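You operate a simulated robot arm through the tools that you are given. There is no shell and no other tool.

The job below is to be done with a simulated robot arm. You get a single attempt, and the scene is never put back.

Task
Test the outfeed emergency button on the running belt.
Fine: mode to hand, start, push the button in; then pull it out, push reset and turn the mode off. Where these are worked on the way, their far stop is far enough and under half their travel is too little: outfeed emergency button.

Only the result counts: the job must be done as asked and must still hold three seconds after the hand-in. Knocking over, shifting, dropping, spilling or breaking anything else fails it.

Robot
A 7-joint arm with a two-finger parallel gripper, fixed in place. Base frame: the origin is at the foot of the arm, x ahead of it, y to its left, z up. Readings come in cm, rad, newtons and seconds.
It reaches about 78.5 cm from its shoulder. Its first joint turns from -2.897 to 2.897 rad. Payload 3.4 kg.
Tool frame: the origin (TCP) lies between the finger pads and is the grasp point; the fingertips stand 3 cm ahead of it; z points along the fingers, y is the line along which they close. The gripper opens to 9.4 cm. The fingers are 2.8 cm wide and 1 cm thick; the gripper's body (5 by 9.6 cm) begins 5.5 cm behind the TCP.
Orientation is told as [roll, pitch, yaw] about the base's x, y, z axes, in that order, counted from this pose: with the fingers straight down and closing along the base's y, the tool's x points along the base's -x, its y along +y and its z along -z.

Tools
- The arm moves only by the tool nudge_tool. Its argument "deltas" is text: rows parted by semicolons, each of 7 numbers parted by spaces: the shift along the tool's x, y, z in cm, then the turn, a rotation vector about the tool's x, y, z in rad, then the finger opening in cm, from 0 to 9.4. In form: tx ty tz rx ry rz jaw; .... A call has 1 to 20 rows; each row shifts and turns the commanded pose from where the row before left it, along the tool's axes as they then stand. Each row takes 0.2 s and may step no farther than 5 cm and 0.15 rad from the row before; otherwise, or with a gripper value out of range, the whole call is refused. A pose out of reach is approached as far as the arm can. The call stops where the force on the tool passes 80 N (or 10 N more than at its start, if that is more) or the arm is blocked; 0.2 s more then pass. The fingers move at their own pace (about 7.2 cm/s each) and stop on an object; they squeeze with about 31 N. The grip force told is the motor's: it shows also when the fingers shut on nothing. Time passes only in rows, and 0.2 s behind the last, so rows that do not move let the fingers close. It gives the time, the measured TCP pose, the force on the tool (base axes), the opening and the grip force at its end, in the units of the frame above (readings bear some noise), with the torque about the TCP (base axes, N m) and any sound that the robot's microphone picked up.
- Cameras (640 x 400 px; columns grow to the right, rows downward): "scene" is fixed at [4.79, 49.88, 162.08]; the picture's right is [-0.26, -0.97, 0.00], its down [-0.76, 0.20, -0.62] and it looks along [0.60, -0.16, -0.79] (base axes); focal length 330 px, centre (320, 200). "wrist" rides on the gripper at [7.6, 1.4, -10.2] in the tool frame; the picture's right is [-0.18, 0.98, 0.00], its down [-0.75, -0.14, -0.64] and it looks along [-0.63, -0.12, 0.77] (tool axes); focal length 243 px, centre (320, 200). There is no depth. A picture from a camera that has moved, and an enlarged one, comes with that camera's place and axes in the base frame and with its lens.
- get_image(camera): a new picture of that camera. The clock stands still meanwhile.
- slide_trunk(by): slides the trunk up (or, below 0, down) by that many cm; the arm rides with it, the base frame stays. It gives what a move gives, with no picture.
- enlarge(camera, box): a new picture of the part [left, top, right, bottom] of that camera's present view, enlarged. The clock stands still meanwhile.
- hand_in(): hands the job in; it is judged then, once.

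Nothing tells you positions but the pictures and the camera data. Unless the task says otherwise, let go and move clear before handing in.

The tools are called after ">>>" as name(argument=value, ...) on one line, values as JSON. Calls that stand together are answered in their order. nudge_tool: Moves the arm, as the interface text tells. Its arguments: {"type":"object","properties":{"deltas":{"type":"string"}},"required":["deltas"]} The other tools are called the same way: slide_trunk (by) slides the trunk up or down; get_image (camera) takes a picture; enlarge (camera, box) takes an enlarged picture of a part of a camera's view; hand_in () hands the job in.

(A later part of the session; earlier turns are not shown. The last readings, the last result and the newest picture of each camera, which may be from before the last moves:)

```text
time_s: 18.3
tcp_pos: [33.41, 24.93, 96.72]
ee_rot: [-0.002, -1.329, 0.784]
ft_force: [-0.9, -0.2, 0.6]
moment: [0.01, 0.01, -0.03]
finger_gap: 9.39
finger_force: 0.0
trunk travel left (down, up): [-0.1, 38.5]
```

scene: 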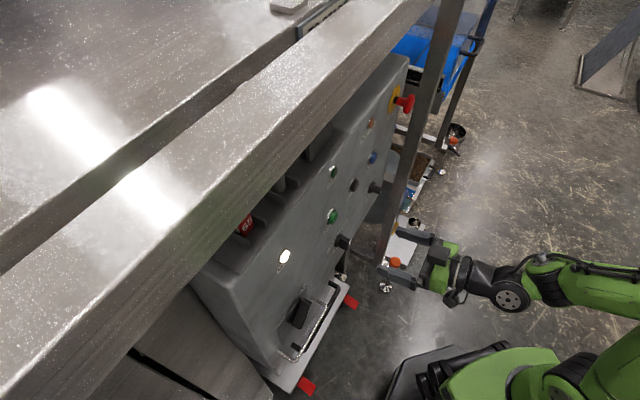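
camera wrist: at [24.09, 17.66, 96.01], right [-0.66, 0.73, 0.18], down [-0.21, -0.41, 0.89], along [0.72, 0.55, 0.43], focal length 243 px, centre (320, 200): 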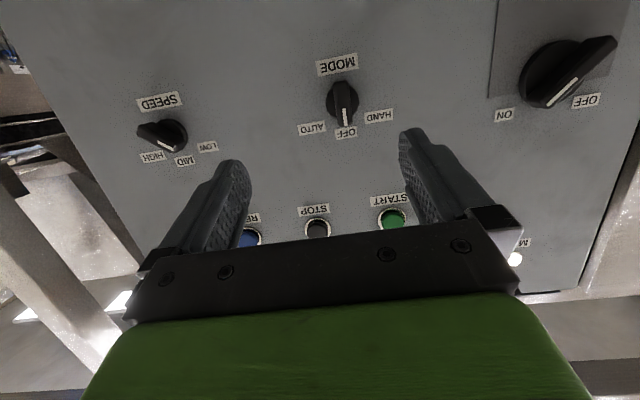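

The hand is now at knob height, about 13 cm from the panel. I'll take a picture to refine the knob's position.

>>> get_image(camera="wrist")

>>> enlarge(camera="wrist", box=[280, 20, 408, 100])

```text
taken
camera wrist: at [24.07, 17.66, 91.75], right [-0.66, 0.73, 0.18], down [-0.21, -0.41, 0.89], along [0.72, 0.55, 0.43], focal length 243 px, centre (320, 200)
```

wrist: 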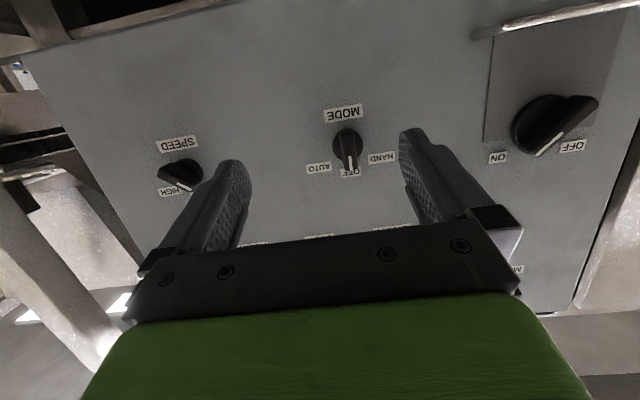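

```text
5.00 times, centred on (344, 60) of wrist
camera zoom: at [24.07, 17.66, 91.75], right [-0.66, 0.73, 0.18], down [-0.21, -0.41, 0.89], along [0.72, 0.55, 0.43], focal length 1213 px, centre (200, 900)
```

zoom: 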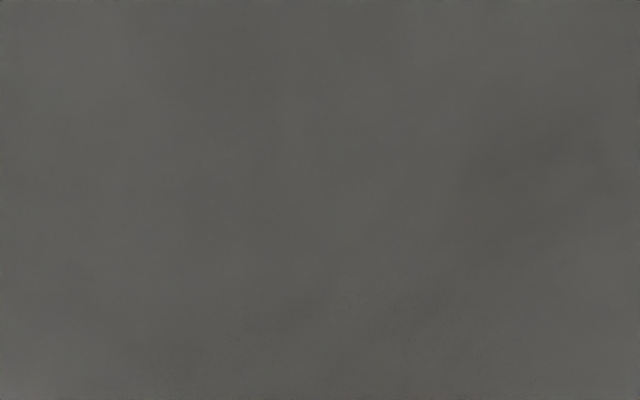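

>>> enlarge(camera="wrist", box=[284, 100, 412, 180])

```text
5.00 times, centred on (348, 140) of wrist
camera zoom: at [24.07, 17.66, 91.75], right [-0.66, 0.73, 0.18], down [-0.21, -0.41, 0.89], along [0.72, 0.55, 0.43], focal length 1213 px, centre (180, 500)
```

zoom: 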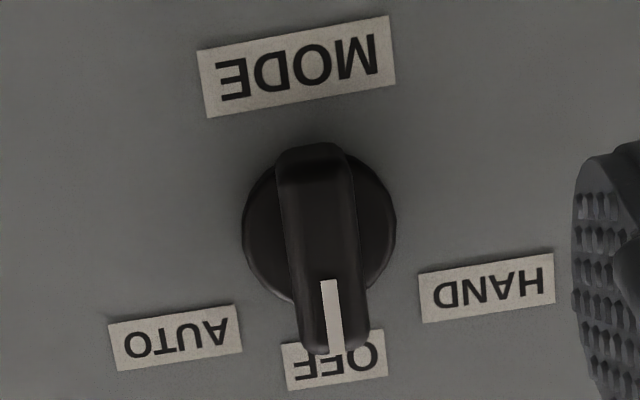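

The knob's disc is at about [41.5, 36.0, 98] (4 cm to the side along the panel, 13.5 cm ahead). I'll align with its axis at a standoff and level the hand.

>>> nudge_tool(deltas="-1.1 1.02 1.66 0 0 0 9.4; -1.1 1.02 1.66 0 0 0 9.4; 0 0 0 0 -0.12 0 9.4; 0 0 0 0 -0.12 0 9.4")

```text
time_s: 19.3
tcp_pos: [34.79, 29.05, 97.92]
ee_rot: [0.91, -1.57, -0.126]
ft_force: [1.1, -0.6, 0.1]
moment: [-0.02, 0.01, 0.02]
finger_gap: 9.38
finger_force: 0.0
trunk travel left (down, up): [-0.1, 38.5]
```

The hand is now horizontal and reachable. I'll check the alignment with the knob.

>>> get_image(camera="wrist")

>>> enlarge(camera="wrist", box=[256, 80, 400, 170])

>>> enlarge(camera="scene", box=[300, 190, 460, 310])

```text
taken
camera wrist: at [26.44, 22.82, 90.44], right [-0.69, 0.7, 0.18], down [-0.35, -0.55, 0.75], along [0.63, 0.46, 0.63], focal length 243 px, centre (320, 200)
```

wrist: 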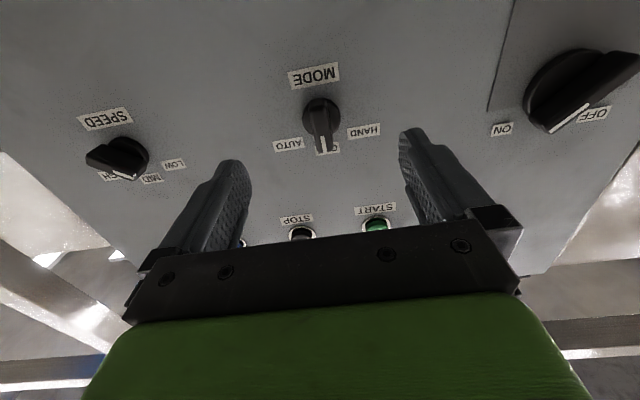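

```text
4.44 times, centred on (328, 125) of wrist
camera zoom: at [26.44, 22.82, 90.44], right [-0.69, 0.7, 0.18], down [-0.35, -0.55, 0.75], along [0.63, 0.46, 0.63], focal length 1078 px, centre (284, 533)
```

zoom: 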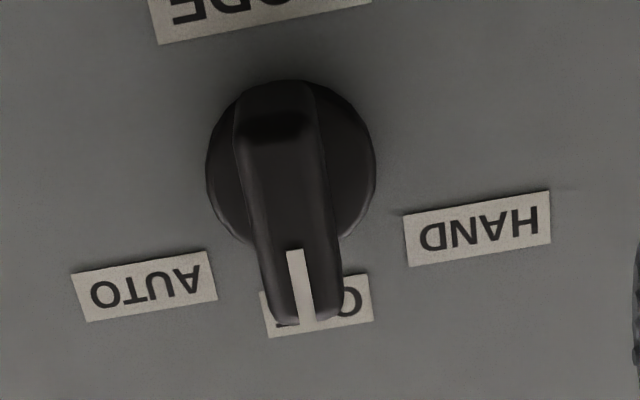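

```text
3.33 times, centred on (380, 250) of scene
camera zoom: at [4.79, 49.88, 162.08], right [-0.26, -0.97, 0.0], down [-0.76, 0.2, -0.62], along [0.6, -0.16, -0.79], focal length 1101 px, centre (120, 33)
```

zoom: 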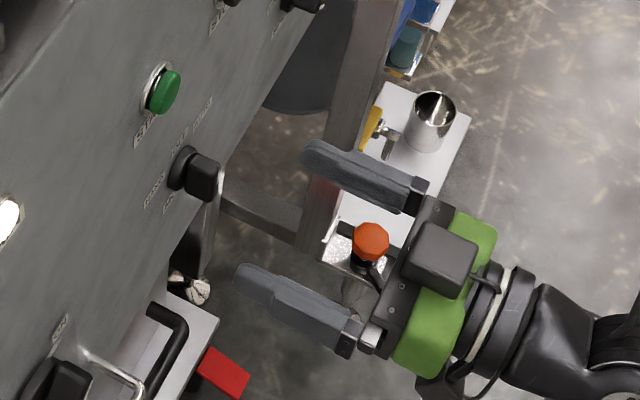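

The knob sits right on the tool axis. I'll advance so the fingertips straddle the knob's grip without touching the disc.

>>> nudge_tool(deltas="0 0 2 0 0 0 6; 0 0 2 0 0 0 5; 0 0 1.6 0 0 0 5")

>>> get_image(camera="wrist")

>>> enlarge(camera="scene", box=[300, 190, 460, 310])

```text
time_s: 20.1
tcp_pos: [38.76, 33.11, 97.98]
ee_rot: [-0.052, -1.569, 0.839]
ft_force: [-0.2, -0.5, -0.2]
moment: [0.01, 0.03, 0.01]
finger_gap: 5.01
finger_force: 0.0
trunk travel left (down, up): [-0.1, 38.5]
```

```text
taken
camera wrist: at [30.35, 26.87, 90.41], right [-0.69, 0.7, 0.18], down [-0.35, -0.55, 0.76], along [0.63, 0.46, 0.63], focal length 243 px, centre (320, 200)
```

wrist: 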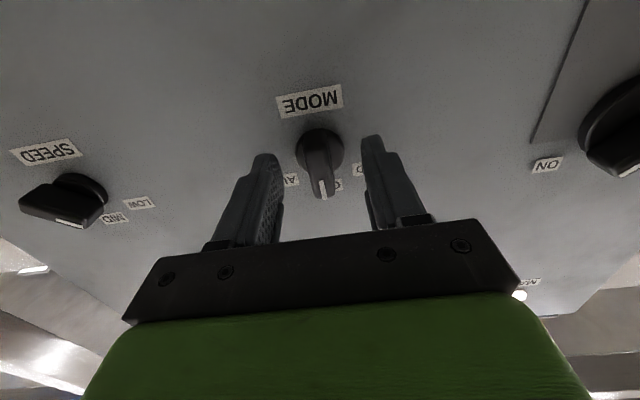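

```text
3.33 times, centred on (380, 250) of scene
camera zoom: at [4.79, 49.88, 162.08], right [-0.26, -0.97, 0.0], down [-0.76, 0.2, -0.62], along [0.6, -0.16, -0.79], focal length 1101 px, centre (120, 33)
```

zoom: 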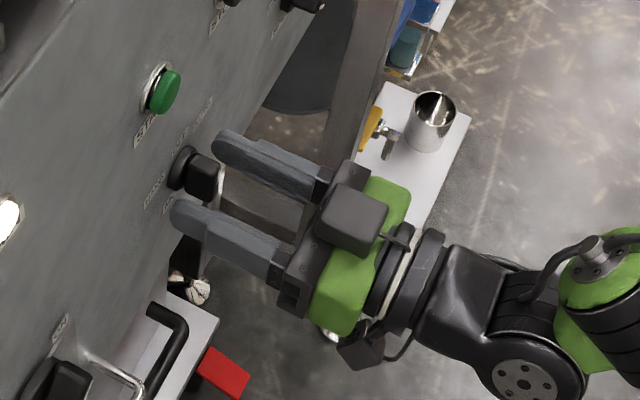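

The fingers straddle the knob's grip. I'll close on it gently and check.

>>> nudge_tool(deltas="0 0 0 0 0 0 2; 0 0 0 0 0 0 0; 0 0 0 0 0 0 0; 0 0 0 0 0 0 0")

>>> enlarge(camera="wrist", box=[220, 70, 420, 250])

```text
time_s: 21.1
tcp_pos: [38.76, 32.98, 98.04]
ee_rot: [-0.05, -1.569, 0.838]
ft_force: [2.2, 0.8, -0.5]
moment: [0.05, -0.03, 0.01]
finger_gap: 1.4
finger_force: 45.3
trunk travel left (down, up): [-0.1, 38.5]
```

```text
2.22 times, centred on (320, 160) of wrist
camera zoom: at [30.36, 26.85, 90.41], right [-0.69, 0.7, 0.18], down [-0.35, -0.55, 0.76], along [0.63, 0.46, 0.63], focal length 539 px, centre (320, 289)
```

zoom: 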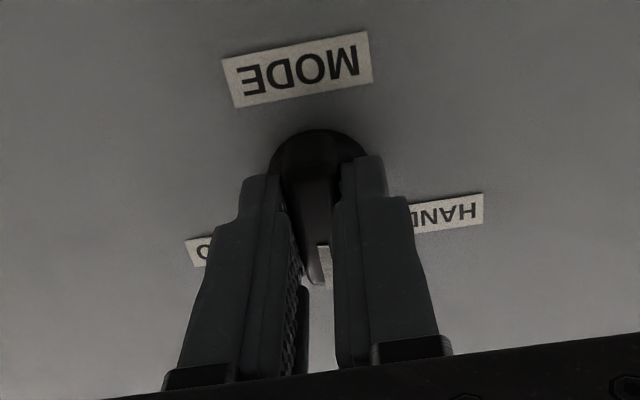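

I have a good grip on the knob with almost no side force. Now I'll turn counter-clockwise (as seen facing the panel) in small steps towards HAND.

>>> nudge_tool(deltas="0 0 0 0 0 -0.1 0; 0 0 0 0 0 -0.1 0; 0 0 0 0 0 -0.1 0; 0 0 0 0 0 -0.1 0; 0 0 0 0 0 -0.1 0")

>>> get_image(camera="wrist")

```text
time_s: 22.3
tcp_pos: [38.76, 33.01, 97.9]
ee_rot: [-1.564, -1.069, 2.352]
ft_force: [3.6, 4.7, 4.5]
moment: [-0.82, 0.81, -0.67]
finger_gap: 1.39
finger_force: 45.4
trunk travel left (down, up): [-0.1, 38.5]
```

```text
taken
camera wrist: at [33.1, 24.11, 90.68], right [-0.67, 0.67, -0.31], down [-0.62, -0.28, 0.73], along [0.4, 0.68, 0.61], focal length 243 px, centre (320, 200)
```

wrist: 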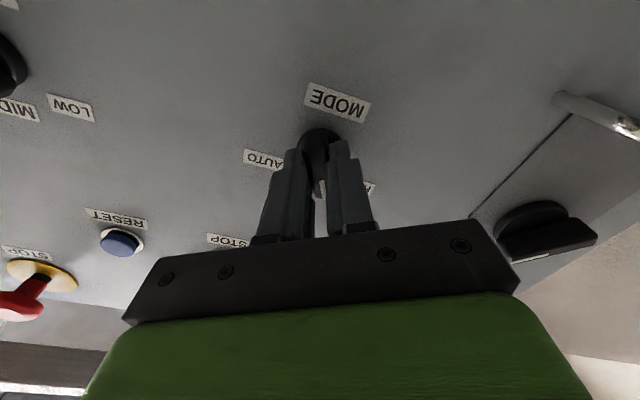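

It turns with little resistance about its axis. I'll carry on towards HAND in small steps.

>>> nudge_tool(deltas="0 0 0 0 0 -0.09 0; 0 0 0 0 0 -0.09 0; 0 0 0 0 0 -0.09 0")

```text
time_s: 23.1
tcp_pos: [38.6, 33.05, 98.07]
ee_rot: [-1.567, -0.8, 2.354]
ft_force: [7.0, 4.6, 4.1]
moment: [0.14, -0.15, -0.13]
finger_gap: 1.38
finger_force: 45.0
trunk travel left (down, up): [-0.1, 38.5]
```

About 44° turned, still easy. Continuing a little further.

>>> nudge_tool(deltas="0 0 0 0 0 -0.09 0; 0 0 0 0 0 -0.09 0")

>>> enlarge(camera="wrist", box=[220, 60, 420, 250])

```text
time_s: 23.7
tcp_pos: [38.7, 32.98, 97.86]
ee_rot: [-1.571, -0.625, 2.355]
ft_force: [8.4, 3.6, 6.4]
moment: [1.27, 0.95, -0.07]
finger_gap: 1.52
finger_force: 45.3
trunk travel left (down, up): [-0.1, 38.5]
```

```text
2.11 times, centred on (320, 155) of wrist
camera zoom: at [35.21, 22.0, 92.43], right [-0.51, 0.51, -0.69], down [-0.83, -0.08, 0.56], along [0.23, 0.86, 0.46], focal length 511 px, centre (320, 295)
```

zoom: 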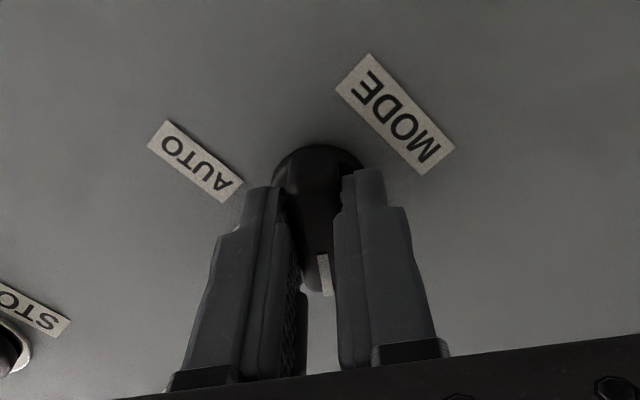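

A torque of about 1.6 Nm builds up at ~50°, so the knob is at its HAND stop. I'll relax the twist slightly, open, and back off to look at it.

>>> nudge_tool(deltas="0 0 0 0 0 0.08 0; 0 0 0 0 0 0.04 0; 0 0 0 0 0 0 3; 0 0 0 0 0 0 5; 0 0 -2 0 0 0 5; 0 0 -3 0 0 0 5")

>>> get_image(camera="wrist")

>>> enlarge(camera="wrist", box=[240, 60, 400, 200])

>>> enlarge(camera="scene", box=[280, 90, 420, 260])

```text
time_s: 25.1
tcp_pos: [35.11, 29.37, 97.85]
ee_rot: [-1.566, -0.741, 2.352]
ft_force: [-0.3, -0.1, 0.4]
moment: [-0.01, -0.01, 0.03]
finger_gap: 4.98
finger_force: 0.1
trunk travel left (down, up): [-0.1, 38.5]
```

```text
taken
camera wrist: at [31.06, 18.89, 91.81], right [-0.57, 0.56, -0.6], down [-0.78, -0.13, 0.61], along [0.27, 0.82, 0.51], focal length 243 px, centre (320, 200)
```

wrist: 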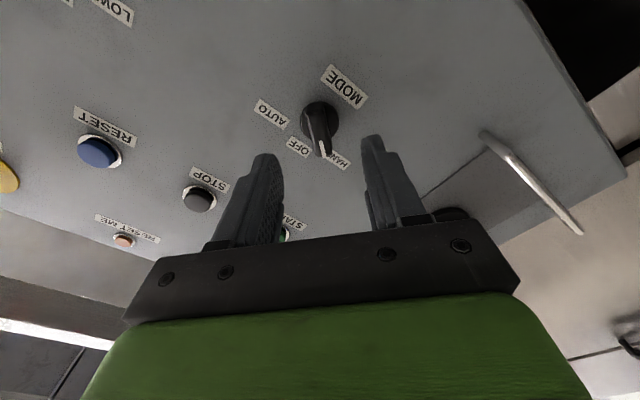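

```text
2.86 times, centred on (320, 130) of wrist
camera zoom: at [31.06, 18.89, 91.81], right [-0.57, 0.56, -0.6], down [-0.78, -0.13, 0.61], along [0.27, 0.82, 0.51], focal length 693 px, centre (320, 400)
```

zoom: 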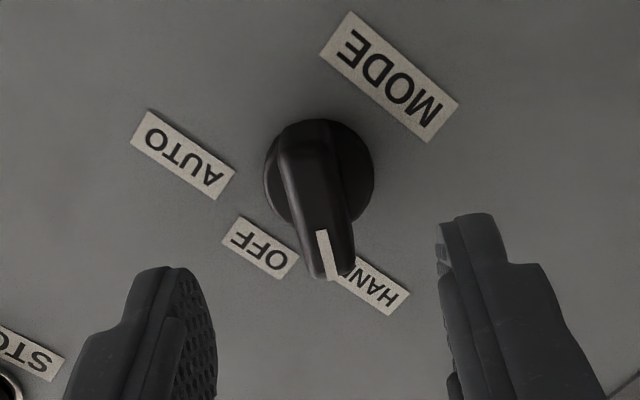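

```text
2.35 times, centred on (350, 175) of scene
camera zoom: at [4.79, 49.88, 162.08], right [-0.26, -0.97, 0.0], down [-0.76, 0.2, -0.62], along [0.6, -0.16, -0.79], focal length 777 px, centre (249, 259)
```

zoom: 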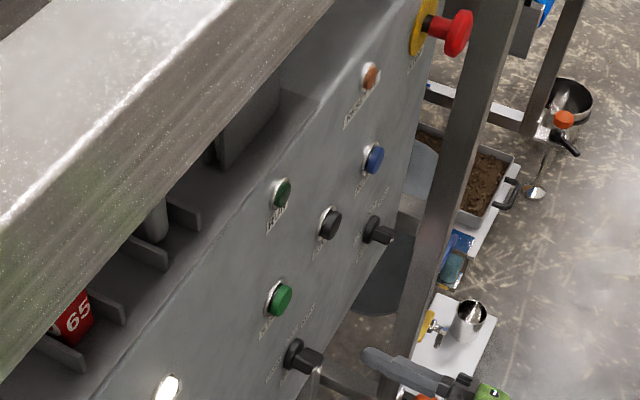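

The knob now points at HAND. Next I'll roll the wrist back to level, close the fingers and move in front of START, still standing off.

>>> nudge_tool(deltas="0 0 -1 0 0 0.138 5; 0 0 0 0 0 0.138 5; 0 0 0 0 0 0.138 3; 0 0 0 0 0 0.138 2; 0 0 0 0 0 0.138 1; 0 0 0 0 0 0.138 0; -3.5 1.05 0 0 0 0 0; -3.5 1.05 0 0 0 0 0; -3.5 1.05 0 0 0 0 0; -3.5 1.05 0 0 0 0 0")

>>> get_image(camera="wrist")

>>> get_image(camera="scene")

```text
time_s: 27.3
tcp_pos: [31.33, 31.81, 111.96]
ee_rot: [-0.525, -1.567, 1.311]
ft_force: [0.4, -0.6, -0.2]
moment: [0.02, 0.04, 0.02]
finger_gap: 0.0
finger_force: 30.9
trunk travel left (down, up): [-0.1, 38.5]
```

```text
taken
camera wrist: at [23.03, 25.6, 104.44], right [-0.69, 0.7, 0.18], down [-0.35, -0.55, 0.76], along [0.63, 0.46, 0.63], focal length 243 px, centre (320, 200)
```

wrist: 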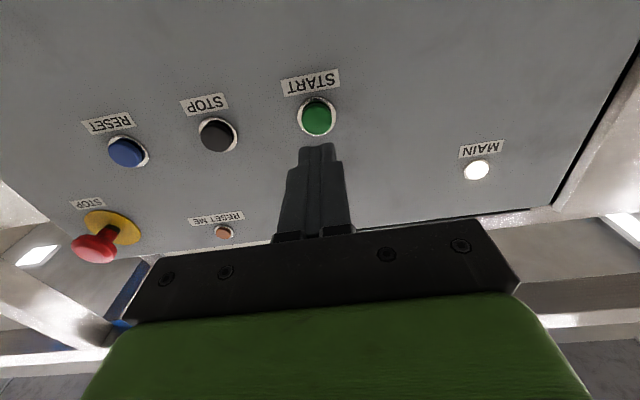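

```text
taken
```

scene: 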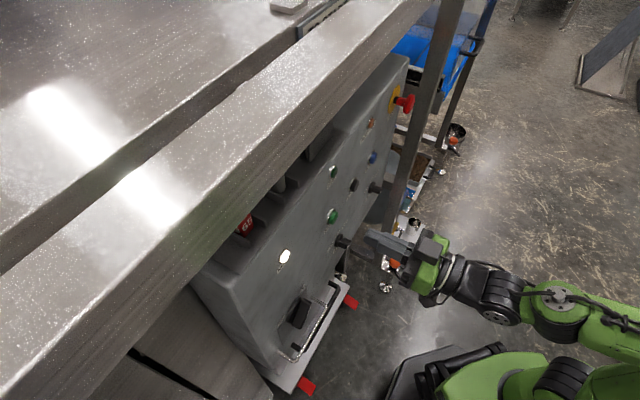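

START sits almost exactly on the tool axis, about 0.3 cm to one side. I'll enlarge to confirm.

>>> enlarge(camera="wrist", box=[256, 70, 384, 170])

```text
4.00 times, centred on (320, 120) of wrist
camera zoom: at [23.03, 25.6, 104.44], right [-0.69, 0.7, 0.18], down [-0.35, -0.55, 0.76], along [0.63, 0.46, 0.63], focal length 970 px, centre (320, 520)
```

zoom: 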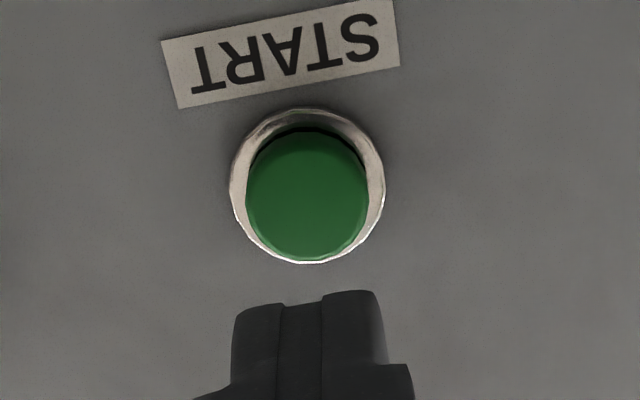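

START is about 6.6 cm ahead of the fingertips. I'll correct sideways and approach to just short of the cap.

>>> nudge_tool(deltas="0 -0.27 2.5 0 0 0 0; 0 0 2.5 0 0 0 0; 0 0 1.1 0 0 0 0")

>>> enlarge(camera="wrist", box=[256, 90, 384, 190])

>>> enlarge(camera="scene", box=[280, 170, 420, 260])

```text
time_s: 28.1
tcp_pos: [35.8, 36.05, 111.92]
ee_rot: [-0.646, -1.567, 1.428]
ft_force: [0.6, -0.6, -0.9]
moment: [-0.05, 0.03, -0.02]
finger_gap: 0.0
finger_force: 30.9
trunk travel left (down, up): [-0.1, 38.5]
```

```text
4.00 times, centred on (320, 140) of wrist
camera zoom: at [27.57, 29.74, 104.35], right [-0.69, 0.7, 0.18], down [-0.35, -0.55, 0.76], along [0.63, 0.46, 0.63], focal length 970 px, centre (320, 440)
```

zoom: 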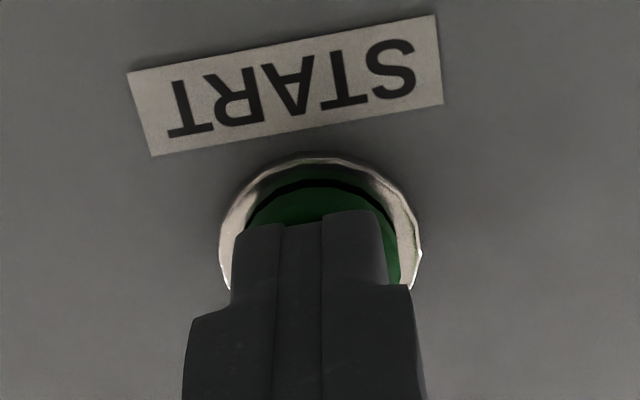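

```text
4.44 times, centred on (350, 215) of scene
camera zoom: at [4.79, 49.88, 162.08], right [-0.26, -0.97, 0.0], down [-0.76, 0.2, -0.62], along [0.6, -0.16, -0.79], focal length 1468 px, centre (187, 133)
```

zoom: 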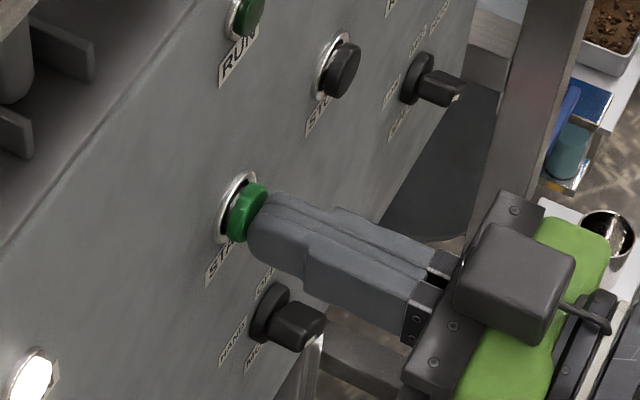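

The fingertips are just short of the START cap. I'll press in small steps, watching the force.

>>> nudge_tool(deltas="0 0 0.3 0 0 0 0; 0 0 0.3 0 0 0 0; 0 0 0.3 0 0 0 0")

>>> enlarge(camera="scene", box=[280, 150, 420, 240])

```text
time_s: 28.9
tcp_pos: [36.42, 36.47, 111.9]
ee_rot: [-0.817, -1.568, 1.601]
ft_force: [-10.5, -8.2, -4.3]
moment: [-0.05, 0.14, 0.05]
finger_gap: 0.0
finger_force: 31.0
trunk travel left (down, up): [-0.1, 38.5]
heard: click
```

```text
4.44 times, centred on (350, 195) of scene
camera zoom: at [4.79, 49.88, 162.08], right [-0.26, -0.97, 0.0], down [-0.76, 0.2, -0.62], along [0.6, -0.16, -0.79], focal length 1468 px, centre (187, 222)
```

zoom: 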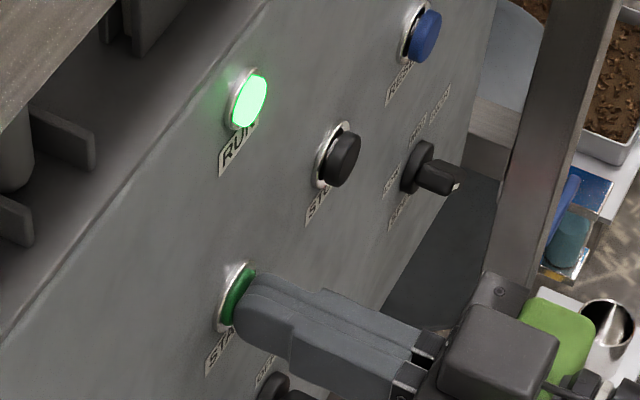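

START clicked and the RUN lamp is lit, so the belt is running. I'll back away and travel sideways in front of the panel towards the red button, keeping well clear of the STOP and RESET caps.

>>> nudge_tool(deltas="0 0 -3.8 0 0 0 0; 0 0 -4.2 0 0 0 0; -0.9 -3.5 0 0 0 0 0; -0.9 -3.5 0 0 0 0 0; -0.9 -3.5 0 0 0 0 0; -0.9 -3.5 0 0 0 0 0; -0.9 -3.5 0 0 0 0 0; -0.9 -3.5 0 0 0 0 0")

>>> get_image(camera="wrist")

>>> get_image(camera="scene")

```text
time_s: 30.7
tcp_pos: [45.82, 15.97, 117.47]
ee_rot: [-0.678, -1.567, 1.461]
ft_force: [0.5, 0.9, -0.1]
moment: [-0.02, -0.01, -0.01]
finger_gap: 0.0
finger_force: 31.4
trunk travel left (down, up): [-0.1, 38.5]
```

```text
taken
camera wrist: at [37.51, 9.71, 109.92], right [-0.7, 0.7, 0.18], down [-0.35, -0.55, 0.76], along [0.63, 0.46, 0.63], focal length 243 px, centre (320, 200)
```

wrist: 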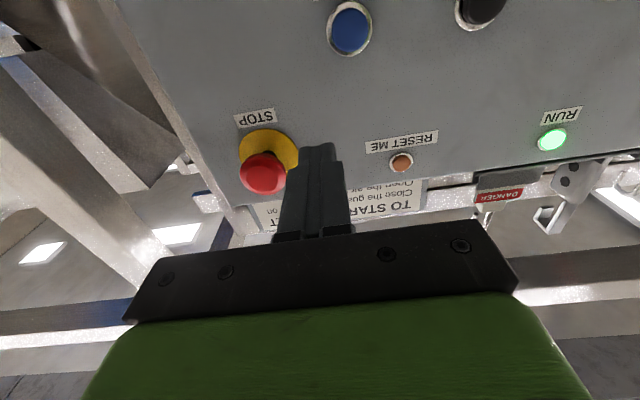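

```text
taken
```

scene: 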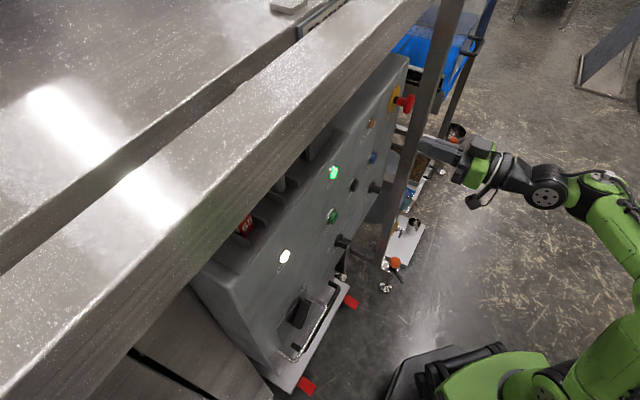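

RUN stays lit. The red button appears to be about 6 cm further right and 3.3 cm up from the tool axis, at roughly [55.7, 17.5, 121]; I'll align with it and look again.

>>> nudge_tool(deltas="-1.65 -2.95 0 0 0 0 0; -1.65 -2.95 0 0 0 0 0")

>>> get_image(camera="wrist")

>>> enlarge(camera="wrist", box=[248, 80, 392, 180])

>>> enlarge(camera="scene", box=[350, 60, 490, 160])

```text
time_s: 31.3
tcp_pos: [50.22, 11.62, 120.73]
ee_rot: [-0.455, -1.569, 1.239]
ft_force: [0.4, 0.5, 0.2]
moment: [-0.01, -0.01, 0.02]
finger_gap: 0.02
finger_force: 30.8
trunk travel left (down, up): [-0.1, 38.5]
```

```text
taken
camera wrist: at [41.8, 5.53, 113.19], right [-0.7, 0.7, 0.18], down [-0.35, -0.55, 0.76], along [0.63, 0.46, 0.63], focal length 243 px, centre (320, 200)
```

wrist: 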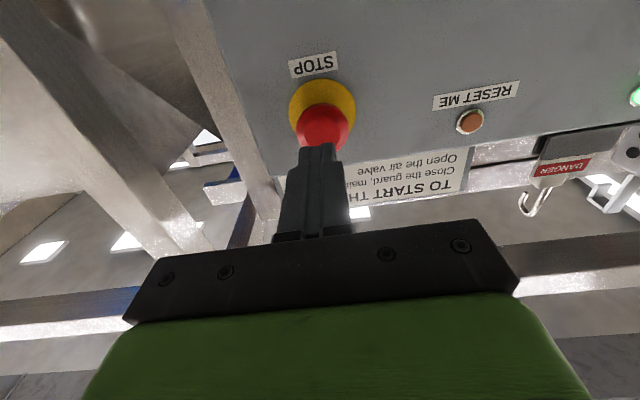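

```text
4.00 times, centred on (320, 130) of wrist
camera zoom: at [41.8, 5.53, 113.19], right [-0.7, 0.7, 0.18], down [-0.35, -0.55, 0.76], along [0.63, 0.46, 0.63], focal length 970 px, centre (320, 480)
```

zoom: 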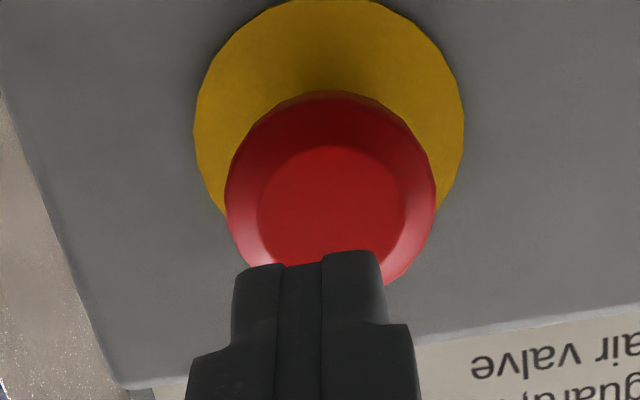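

```text
4.00 times, centred on (420, 110) of scene
camera zoom: at [4.79, 49.88, 162.08], right [-0.26, -0.97, 0.0], down [-0.76, 0.2, -0.62], along [0.6, -0.16, -0.79], focal length 1321 px, centre (-80, 560)
```

zoom: 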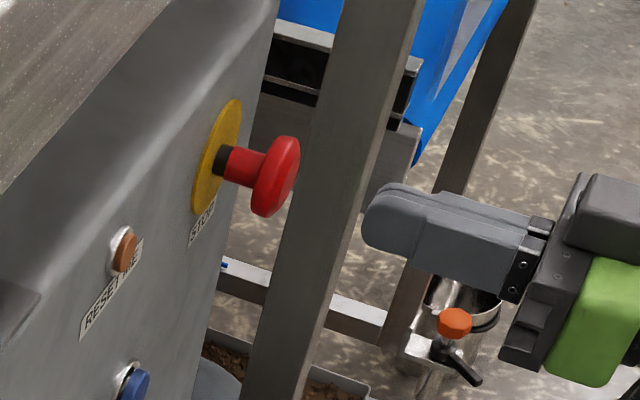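

The axis of the red button is within 0.3 cm of my tool axis, and its face is about 4.4 cm ahead of the fingertips. I'll approach to just short of it, then press in small steps.

>>> nudge_tool(deltas="-0.25 0.1 2 0 0 0 0; 0 0 1.9 0 0 0 0; 0 0 0.3 0 0 0 0; 0 0 0.3 0 0 0 0")

```text
time_s: 32.3
tcp_pos: [53.17, 15.0, 120.94]
ee_rot: [-0.836, -1.566, 1.619]
ft_force: [-0.8, -0.6, 0.5]
moment: [0.02, -0.02, -0.02]
finger_gap: 0.0
finger_force: 31.1
trunk travel left (down, up): [-0.1, 38.5]
```

No contact yet. Continuing in small steps.

>>> nudge_tool(deltas="0 0 0.25 0 0 0 0; 0 0 0.25 0 0 0 0; 0 0 0.25 0 0 0 0")

>>> enlarge(camera="scene", box=[320, 60, 460, 190])

```text
time_s: 33.1
tcp_pos: [53.43, 15.55, 120.94]
ee_rot: [-0.783, -1.568, 1.567]
ft_force: [-9.0, -7.4, -4.4]
moment: [-0.12, 0.11, 0.05]
finger_gap: 0.0
finger_force: 31.2
trunk travel left (down, up): [-0.1, 38.5]
```

```text
3.08 times, centred on (390, 125) of scene
camera zoom: at [4.79, 49.88, 162.08], right [-0.26, -0.97, 0.0], down [-0.76, 0.2, -0.62], along [0.6, -0.16, -0.79], focal length 1016 px, centre (105, 431)
```

zoom: 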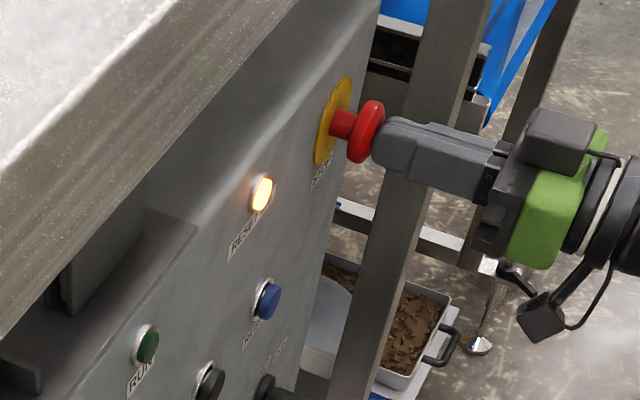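

The belt has stopped (RUN off, RESET ME lit), but the button needs to go to its far stop, so I'll keep pressing gently until the resistance rises.

>>> nudge_tool(deltas="0 0 0.2 0 0 0 0; 0 0 0.2 0 0 0 0; 0 0 0.2 0 0 0 0")

```text
time_s: 33.9
tcp_pos: [53.57, 15.67, 120.98]
ee_rot: [-0.434, -1.566, 1.218]
ft_force: [-33.6, -22.6, -21.0]
moment: [-0.39, 0.43, 0.21]
finger_gap: 0.0
finger_force: 31.3
trunk travel left (down, up): [-0.1, 38.5]
```

Force rose to ~40 N with little motion, which suggests the stop. One more small press to confirm.

>>> nudge_tool(deltas="0 0 0.2 0 0 0 0")

>>> enlarge(camera="scene", box=[350, 60, 450, 140])

```text
time_s: 34.3
tcp_pos: [53.75, 15.69, 121.15]
ee_rot: [-0.729, -1.57, 1.511]
ft_force: [-39.3, -29.5, -24.9]
moment: [-0.5, 0.56, 0.15]
finger_gap: 0.0
finger_force: 30.6
trunk travel left (down, up): [-0.1, 38.5]
```

```text
5.00 times, centred on (400, 100) of scene
camera zoom: at [4.79, 49.88, 162.08], right [-0.26, -0.97, 0.0], down [-0.76, 0.2, -0.62], along [0.6, -0.16, -0.79], focal length 1651 px, centre (-80, 700)
```

zoom: 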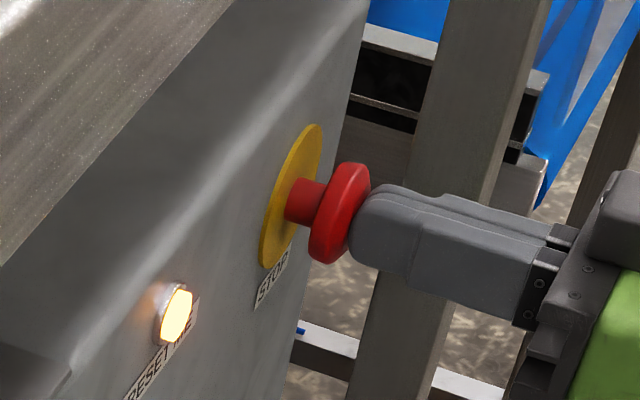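

The black collar has vanished into the plate, so the button is fully in. I'll back off, open the fingers, and check it stays in.

>>> nudge_tool(deltas="0 0 -1 0 0 0 0; 0 0 -3 0 0 0 0; 0 0 0 0 0 0 6.6; 0 0 0 0 0 0 6.6; 0 0 0 0 0 0 6.6")

>>> get_image(camera="wrist")

>>> enlarge(camera="wrist", box=[248, 80, 392, 180])

>>> enlarge(camera="scene", box=[350, 60, 450, 140])

```text
time_s: 35.5
tcp_pos: [51.38, 13.42, 120.83]
ee_rot: [-0.879, -1.567, 1.663]
ft_force: [-0.2, -0.3, -0.1]
moment: [-0.04, -0.02, -0.01]
finger_gap: 6.59
finger_force: 0.0
trunk travel left (down, up): [-0.1, 38.5]
```

```text
taken
camera wrist: at [43.03, 7.19, 113.39], right [-0.7, 0.7, 0.18], down [-0.35, -0.55, 0.76], along [0.63, 0.46, 0.63], focal length 243 px, centre (320, 200)
```

wrist: 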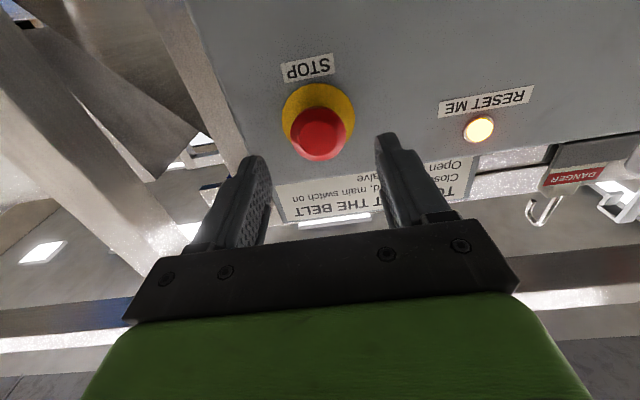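

```text
4.00 times, centred on (320, 130) of wrist
camera zoom: at [43.03, 7.19, 113.39], right [-0.7, 0.7, 0.18], down [-0.35, -0.55, 0.76], along [0.63, 0.46, 0.63], focal length 970 px, centre (320, 480)
```

zoom: 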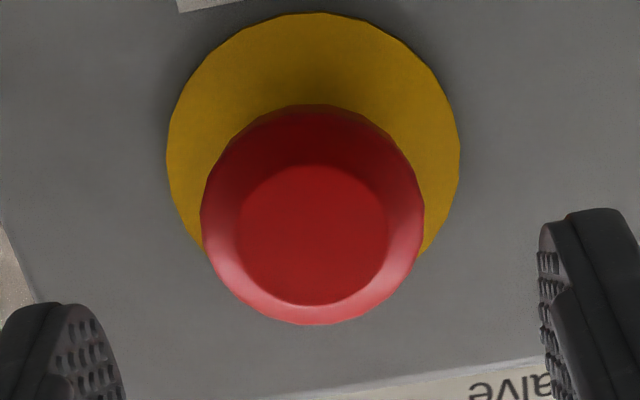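

```text
5.00 times, centred on (400, 100) of scene
camera zoom: at [4.79, 49.88, 162.08], right [-0.26, -0.97, 0.0], down [-0.76, 0.2, -0.62], along [0.6, -0.16, -0.79], focal length 1651 px, centre (-80, 700)
```

zoom: 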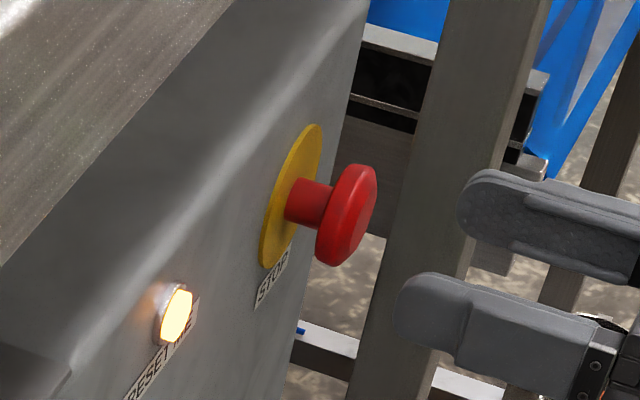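

The button stays latched in. It's centred between my open fingers; I'll advance so the finger pads surround the head, stopping short of the yellow plate.

>>> nudge_tool(deltas="0 -0.15 1.7 0 0 0 6.6; 0 0 1.7 0 0 0 6.6; 0 0 1.6 0 0 0 6.6")

>>> enlarge(camera="scene", box=[350, 60, 450, 140])

>>> get_image(camera="wrist")

```text
time_s: 36.3
tcp_pos: [54.99, 16.76, 120.75]
ee_rot: [-0.585, -1.567, 1.37]
ft_force: [-1.2, 0.0, -0.7]
moment: [0.02, -0.05, -0.01]
finger_gap: 6.58
finger_force: 0.1
trunk travel left (down, up): [-0.1, 38.5]
```

```text
5.00 times, centred on (400, 100) of scene
camera zoom: at [4.79, 49.88, 162.08], right [-0.26, -0.97, 0.0], down [-0.76, 0.2, -0.62], along [0.6, -0.16, -0.79], focal length 1651 px, centre (-80, 700)
```

zoom: 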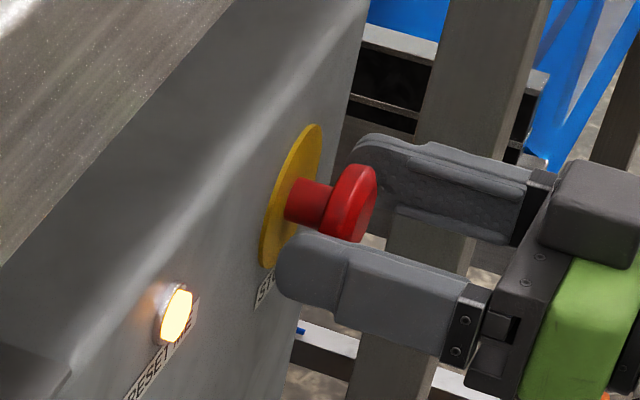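

```text
taken
camera wrist: at [46.69, 10.61, 113.36], right [-0.69, 0.7, 0.18], down [-0.35, -0.55, 0.76], along [0.63, 0.46, 0.63], focal length 243 px, centre (320, 200)
```

wrist: 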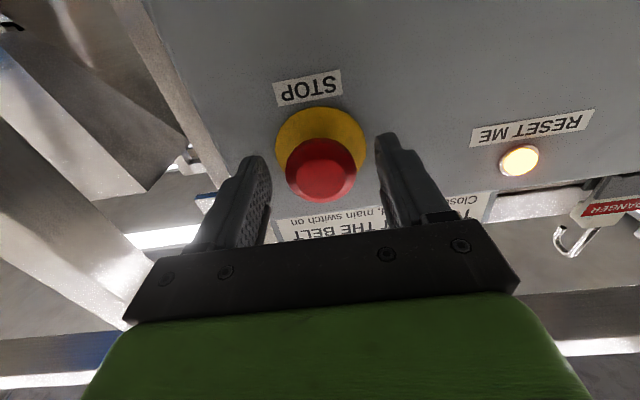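

The fingers surround the head, clear of the plate. Closing on it now.

>>> nudge_tool(deltas="0 0 0 0 0 0 4.6; 0 0 0 0 0 0 2; 0 0 0 0 0 0 0; 0 0 0 0 0 0 0")

>>> enlarge(camera="scene", box=[350, 60, 450, 140])

```text
time_s: 37.3
tcp_pos: [55.11, 16.91, 120.88]
ee_rot: [-0.651, -1.567, 1.436]
ft_force: [0.9, 1.1, 0.4]
moment: [0.01, -0.01, -0.01]
finger_gap: 3.99
finger_force: 45.3
trunk travel left (down, up): [-0.1, 38.5]
```

```text
5.00 times, centred on (400, 100) of scene
camera zoom: at [4.79, 49.88, 162.08], right [-0.26, -0.97, 0.0], down [-0.76, 0.2, -0.62], along [0.6, -0.16, -0.79], focal length 1651 px, centre (-80, 700)
```

zoom: 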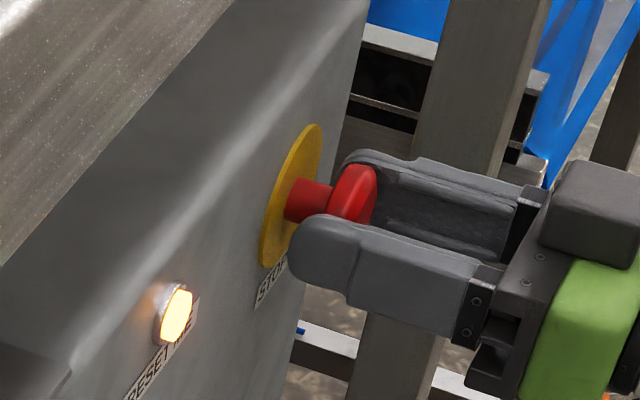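

Gripped on the 4 cm head. I'll pull it out in small steps, watching the force.

>>> nudge_tool(deltas="0 0 -0.2 0 0 0 0; 0 0 -0.2 0 0 0 0; 0 0 -0.2 0 0 0 0")

>>> enlarge(camera="scene", box=[350, 60, 450, 140])

```text
time_s: 38.1
tcp_pos: [54.58, 16.37, 120.96]
ee_rot: [-0.316, -1.567, 1.102]
ft_force: [-2.3, -2.2, -4.8]
moment: [-0.08, 0.05, 0.01]
finger_gap: 4.0
finger_force: 45.0
trunk travel left (down, up): [-0.1, 38.5]
```

```text
5.00 times, centred on (400, 100) of scene
camera zoom: at [4.79, 49.88, 162.08], right [-0.26, -0.97, 0.0], down [-0.76, 0.2, -0.62], along [0.6, -0.16, -0.79], focal length 1651 px, centre (-80, 700)
```

zoom: 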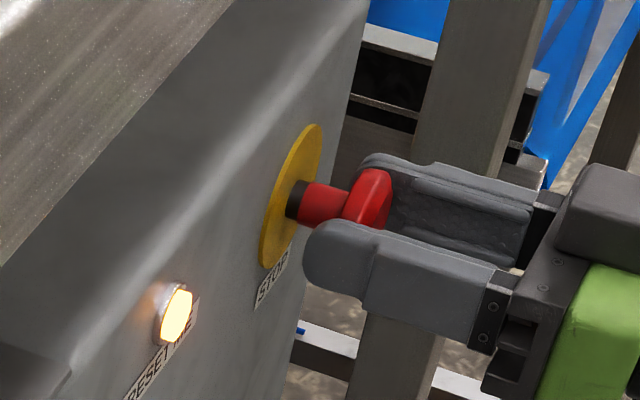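

It's coming out; the black collar is visible again. I'll pull until I feel the outer stop.

>>> nudge_tool(deltas="0 0 -0.15 0 0 0 0; 0 0 -0.15 0 0 0 0")

>>> enlarge(camera="scene", box=[350, 60, 450, 140])

```text
time_s: 38.7
tcp_pos: [54.45, 16.28, 120.87]
ee_rot: [-0.541, -1.568, 1.327]
ft_force: [4.7, 1.8, -0.1]
moment: [-0.16, 0.25, -0.11]
finger_gap: 3.99
finger_force: 45.1
trunk travel left (down, up): [-0.1, 38.5]
```

```text
5.00 times, centred on (400, 100) of scene
camera zoom: at [4.79, 49.88, 162.08], right [-0.26, -0.97, 0.0], down [-0.76, 0.2, -0.62], along [0.6, -0.16, -0.79], focal length 1651 px, centre (-80, 700)
```

zoom: 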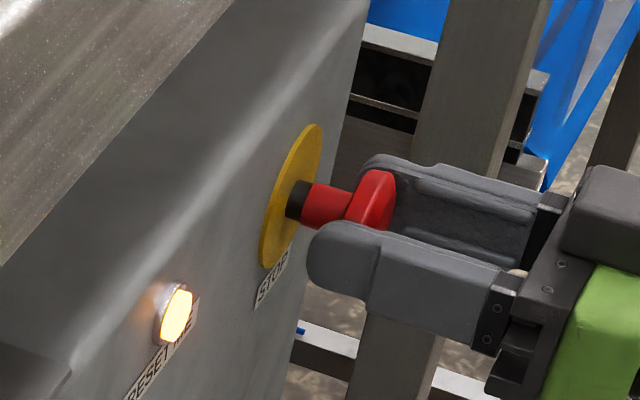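

Resistance just starts (about 5 N). A bit more to be sure it's at the outer stop.

>>> nudge_tool(deltas="0 0 -0.15 0 0 0 0; 0 0 -0.15 0 0 0 0")

>>> enlarge(camera="scene", box=[350, 60, 450, 140])

```text
time_s: 39.3
tcp_pos: [54.38, 16.26, 120.91]
ee_rot: [-1.076, -1.568, 1.86]
ft_force: [17.1, 10.2, 8.3]
moment: [0.2, -0.04, -0.11]
finger_gap: 3.98
finger_force: 45.2
trunk travel left (down, up): [-0.1, 38.5]
```

```text
5.00 times, centred on (400, 100) of scene
camera zoom: at [4.79, 49.88, 162.08], right [-0.26, -0.97, 0.0], down [-0.76, 0.2, -0.62], along [0.6, -0.16, -0.79], focal length 1651 px, centre (-80, 700)
```

zoom: 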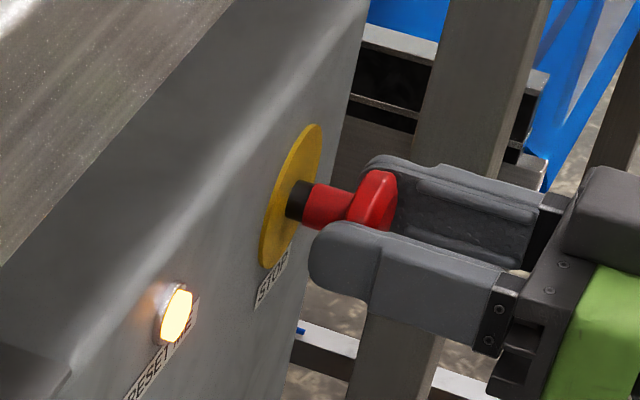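

The button is at its outer stop (about 20 N of resistance). I'll relax, release it, back straight off, then move in front of RESET with the fingers closed.

>>> nudge_tool(deltas="0 0 0.15 0 0 0 0; 0 0 0 0 0 0 4.6; 0 0 0 0 0 0 6.6; 0 0 0 0 0 0 6.6; 0 0 -2 0 0 0 6.6; 0 0 -3 0 0 0 6.6; 0 0 -2.2 0 0 0 4")

>>> enlarge(camera="scene", box=[320, 60, 460, 190])

>>> get_image(camera="wrist")

```text
time_s: 40.9
tcp_pos: [49.2, 11.06, 120.99]
ee_rot: [-0.801, -1.568, 1.587]
ft_force: [0.0, -0.5, 0.5]
moment: [-0.02, 0.01, 0.01]
finger_gap: 4.0
finger_force: 0.1
trunk travel left (down, up): [-0.1, 38.5]
```

```text
3.08 times, centred on (390, 125) of scene
camera zoom: at [4.79, 49.88, 162.08], right [-0.26, -0.97, 0.0], down [-0.76, 0.2, -0.62], along [0.6, -0.16, -0.79], focal length 1016 px, centre (105, 431)
```

zoom: 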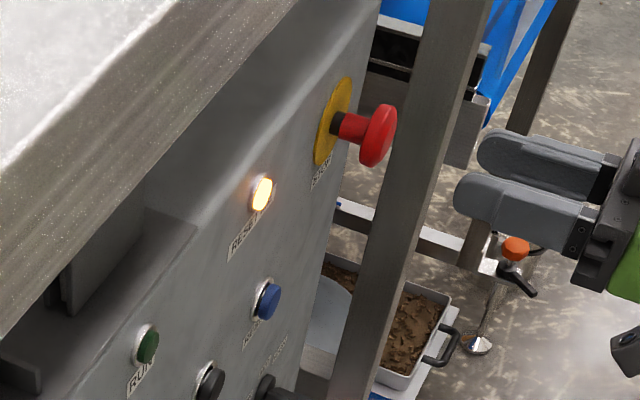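

```text
taken
camera wrist: at [40.76, 4.77, 113.39], right [-0.7, 0.7, 0.18], down [-0.35, -0.55, 0.76], along [0.63, 0.46, 0.63], focal length 243 px, centre (320, 200)
```

wrist: 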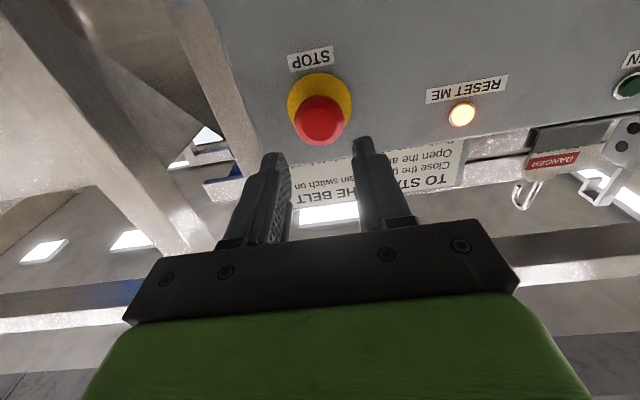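

The red button is out as it was at the beginning. Moving to RESET with closed fingers, at a safe standoff.

>>> nudge_tool(deltas="0 0 0 0 0 0 1; 2.35 2.2 0 0 0 0 0; 2.35 2.2 0 0 0 0 0; 2.35 2.2 0 0 0 0 0; 2.35 2.2 0 0 0 0 0")

>>> get_image(camera="wrist")

>>> enlarge(camera="wrist", box=[248, 60, 392, 160])

```text
time_s: 42.1
tcp_pos: [42.78, 17.1, 111.55]
ee_rot: [-1.145, -1.568, 1.931]
ft_force: [-0.2, -0.2, -0.8]
moment: [-0.02, 0.0, 0.0]
finger_gap: 0.0
finger_force: 31.2
trunk travel left (down, up): [-0.1, 38.5]
```

```text
taken
camera wrist: at [34.52, 10.92, 103.98], right [-0.69, 0.7, 0.18], down [-0.36, -0.55, 0.76], along [0.63, 0.46, 0.63], focal length 243 px, centre (320, 200)
```

wrist: 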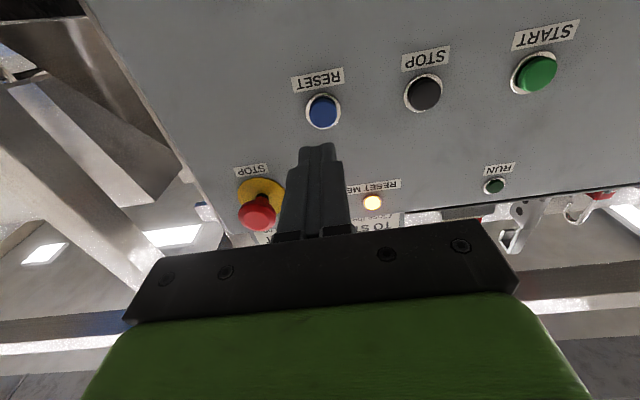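

```text
4.00 times, centred on (320, 110) of wrist
camera zoom: at [34.52, 10.92, 103.98], right [-0.69, 0.7, 0.18], down [-0.36, -0.55, 0.76], along [0.63, 0.46, 0.63], focal length 970 px, centre (320, 560)
```

zoom: 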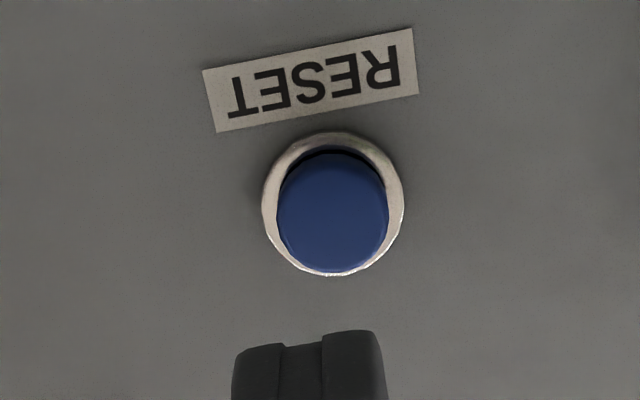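

RESET is 0.45 cm above and 0.14 cm beside the tool axis. I'll correct and approach to just short of the cap.

>>> nudge_tool(deltas="-0.45 0.14 3 0 0 0 0; 0 0 3 0 0 0 0; 0 0 2.3 0 0 0 0")

>>> enlarge(camera="wrist", box=[248, 90, 392, 190])

>>> enlarge(camera="scene", box=[310, 90, 450, 200])

```text
time_s: 42.9
tcp_pos: [48.67, 23.07, 111.93]
ee_rot: [-0.648, -1.568, 1.432]
ft_force: [0.1, 0.2, 0.0]
moment: [0.0, 0.01, -0.02]
finger_gap: 0.01
finger_force: 31.0
trunk travel left (down, up): [-0.1, 38.5]
```

```text
4.00 times, centred on (320, 140) of wrist
camera zoom: at [40.4, 16.89, 104.42], right [-0.69, 0.7, 0.18], down [-0.35, -0.55, 0.76], along [0.63, 0.46, 0.63], focal length 970 px, centre (320, 440)
```

zoom: 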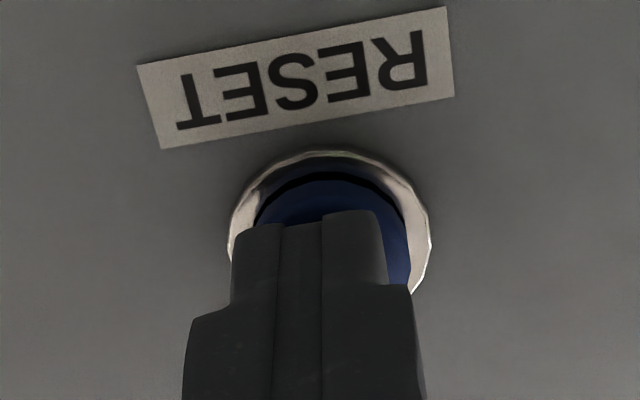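

```text
3.64 times, centred on (380, 145) of scene
camera zoom: at [4.79, 49.88, 162.08], right [-0.26, -0.97, 0.0], down [-0.76, 0.2, -0.62], along [0.6, -0.16, -0.79], focal length 1201 px, centre (102, 400)
```

zoom: 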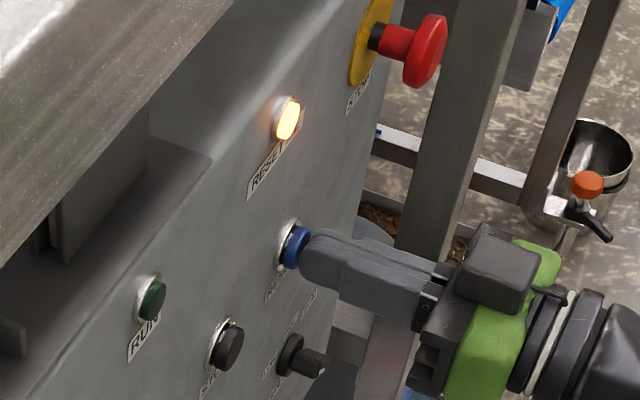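

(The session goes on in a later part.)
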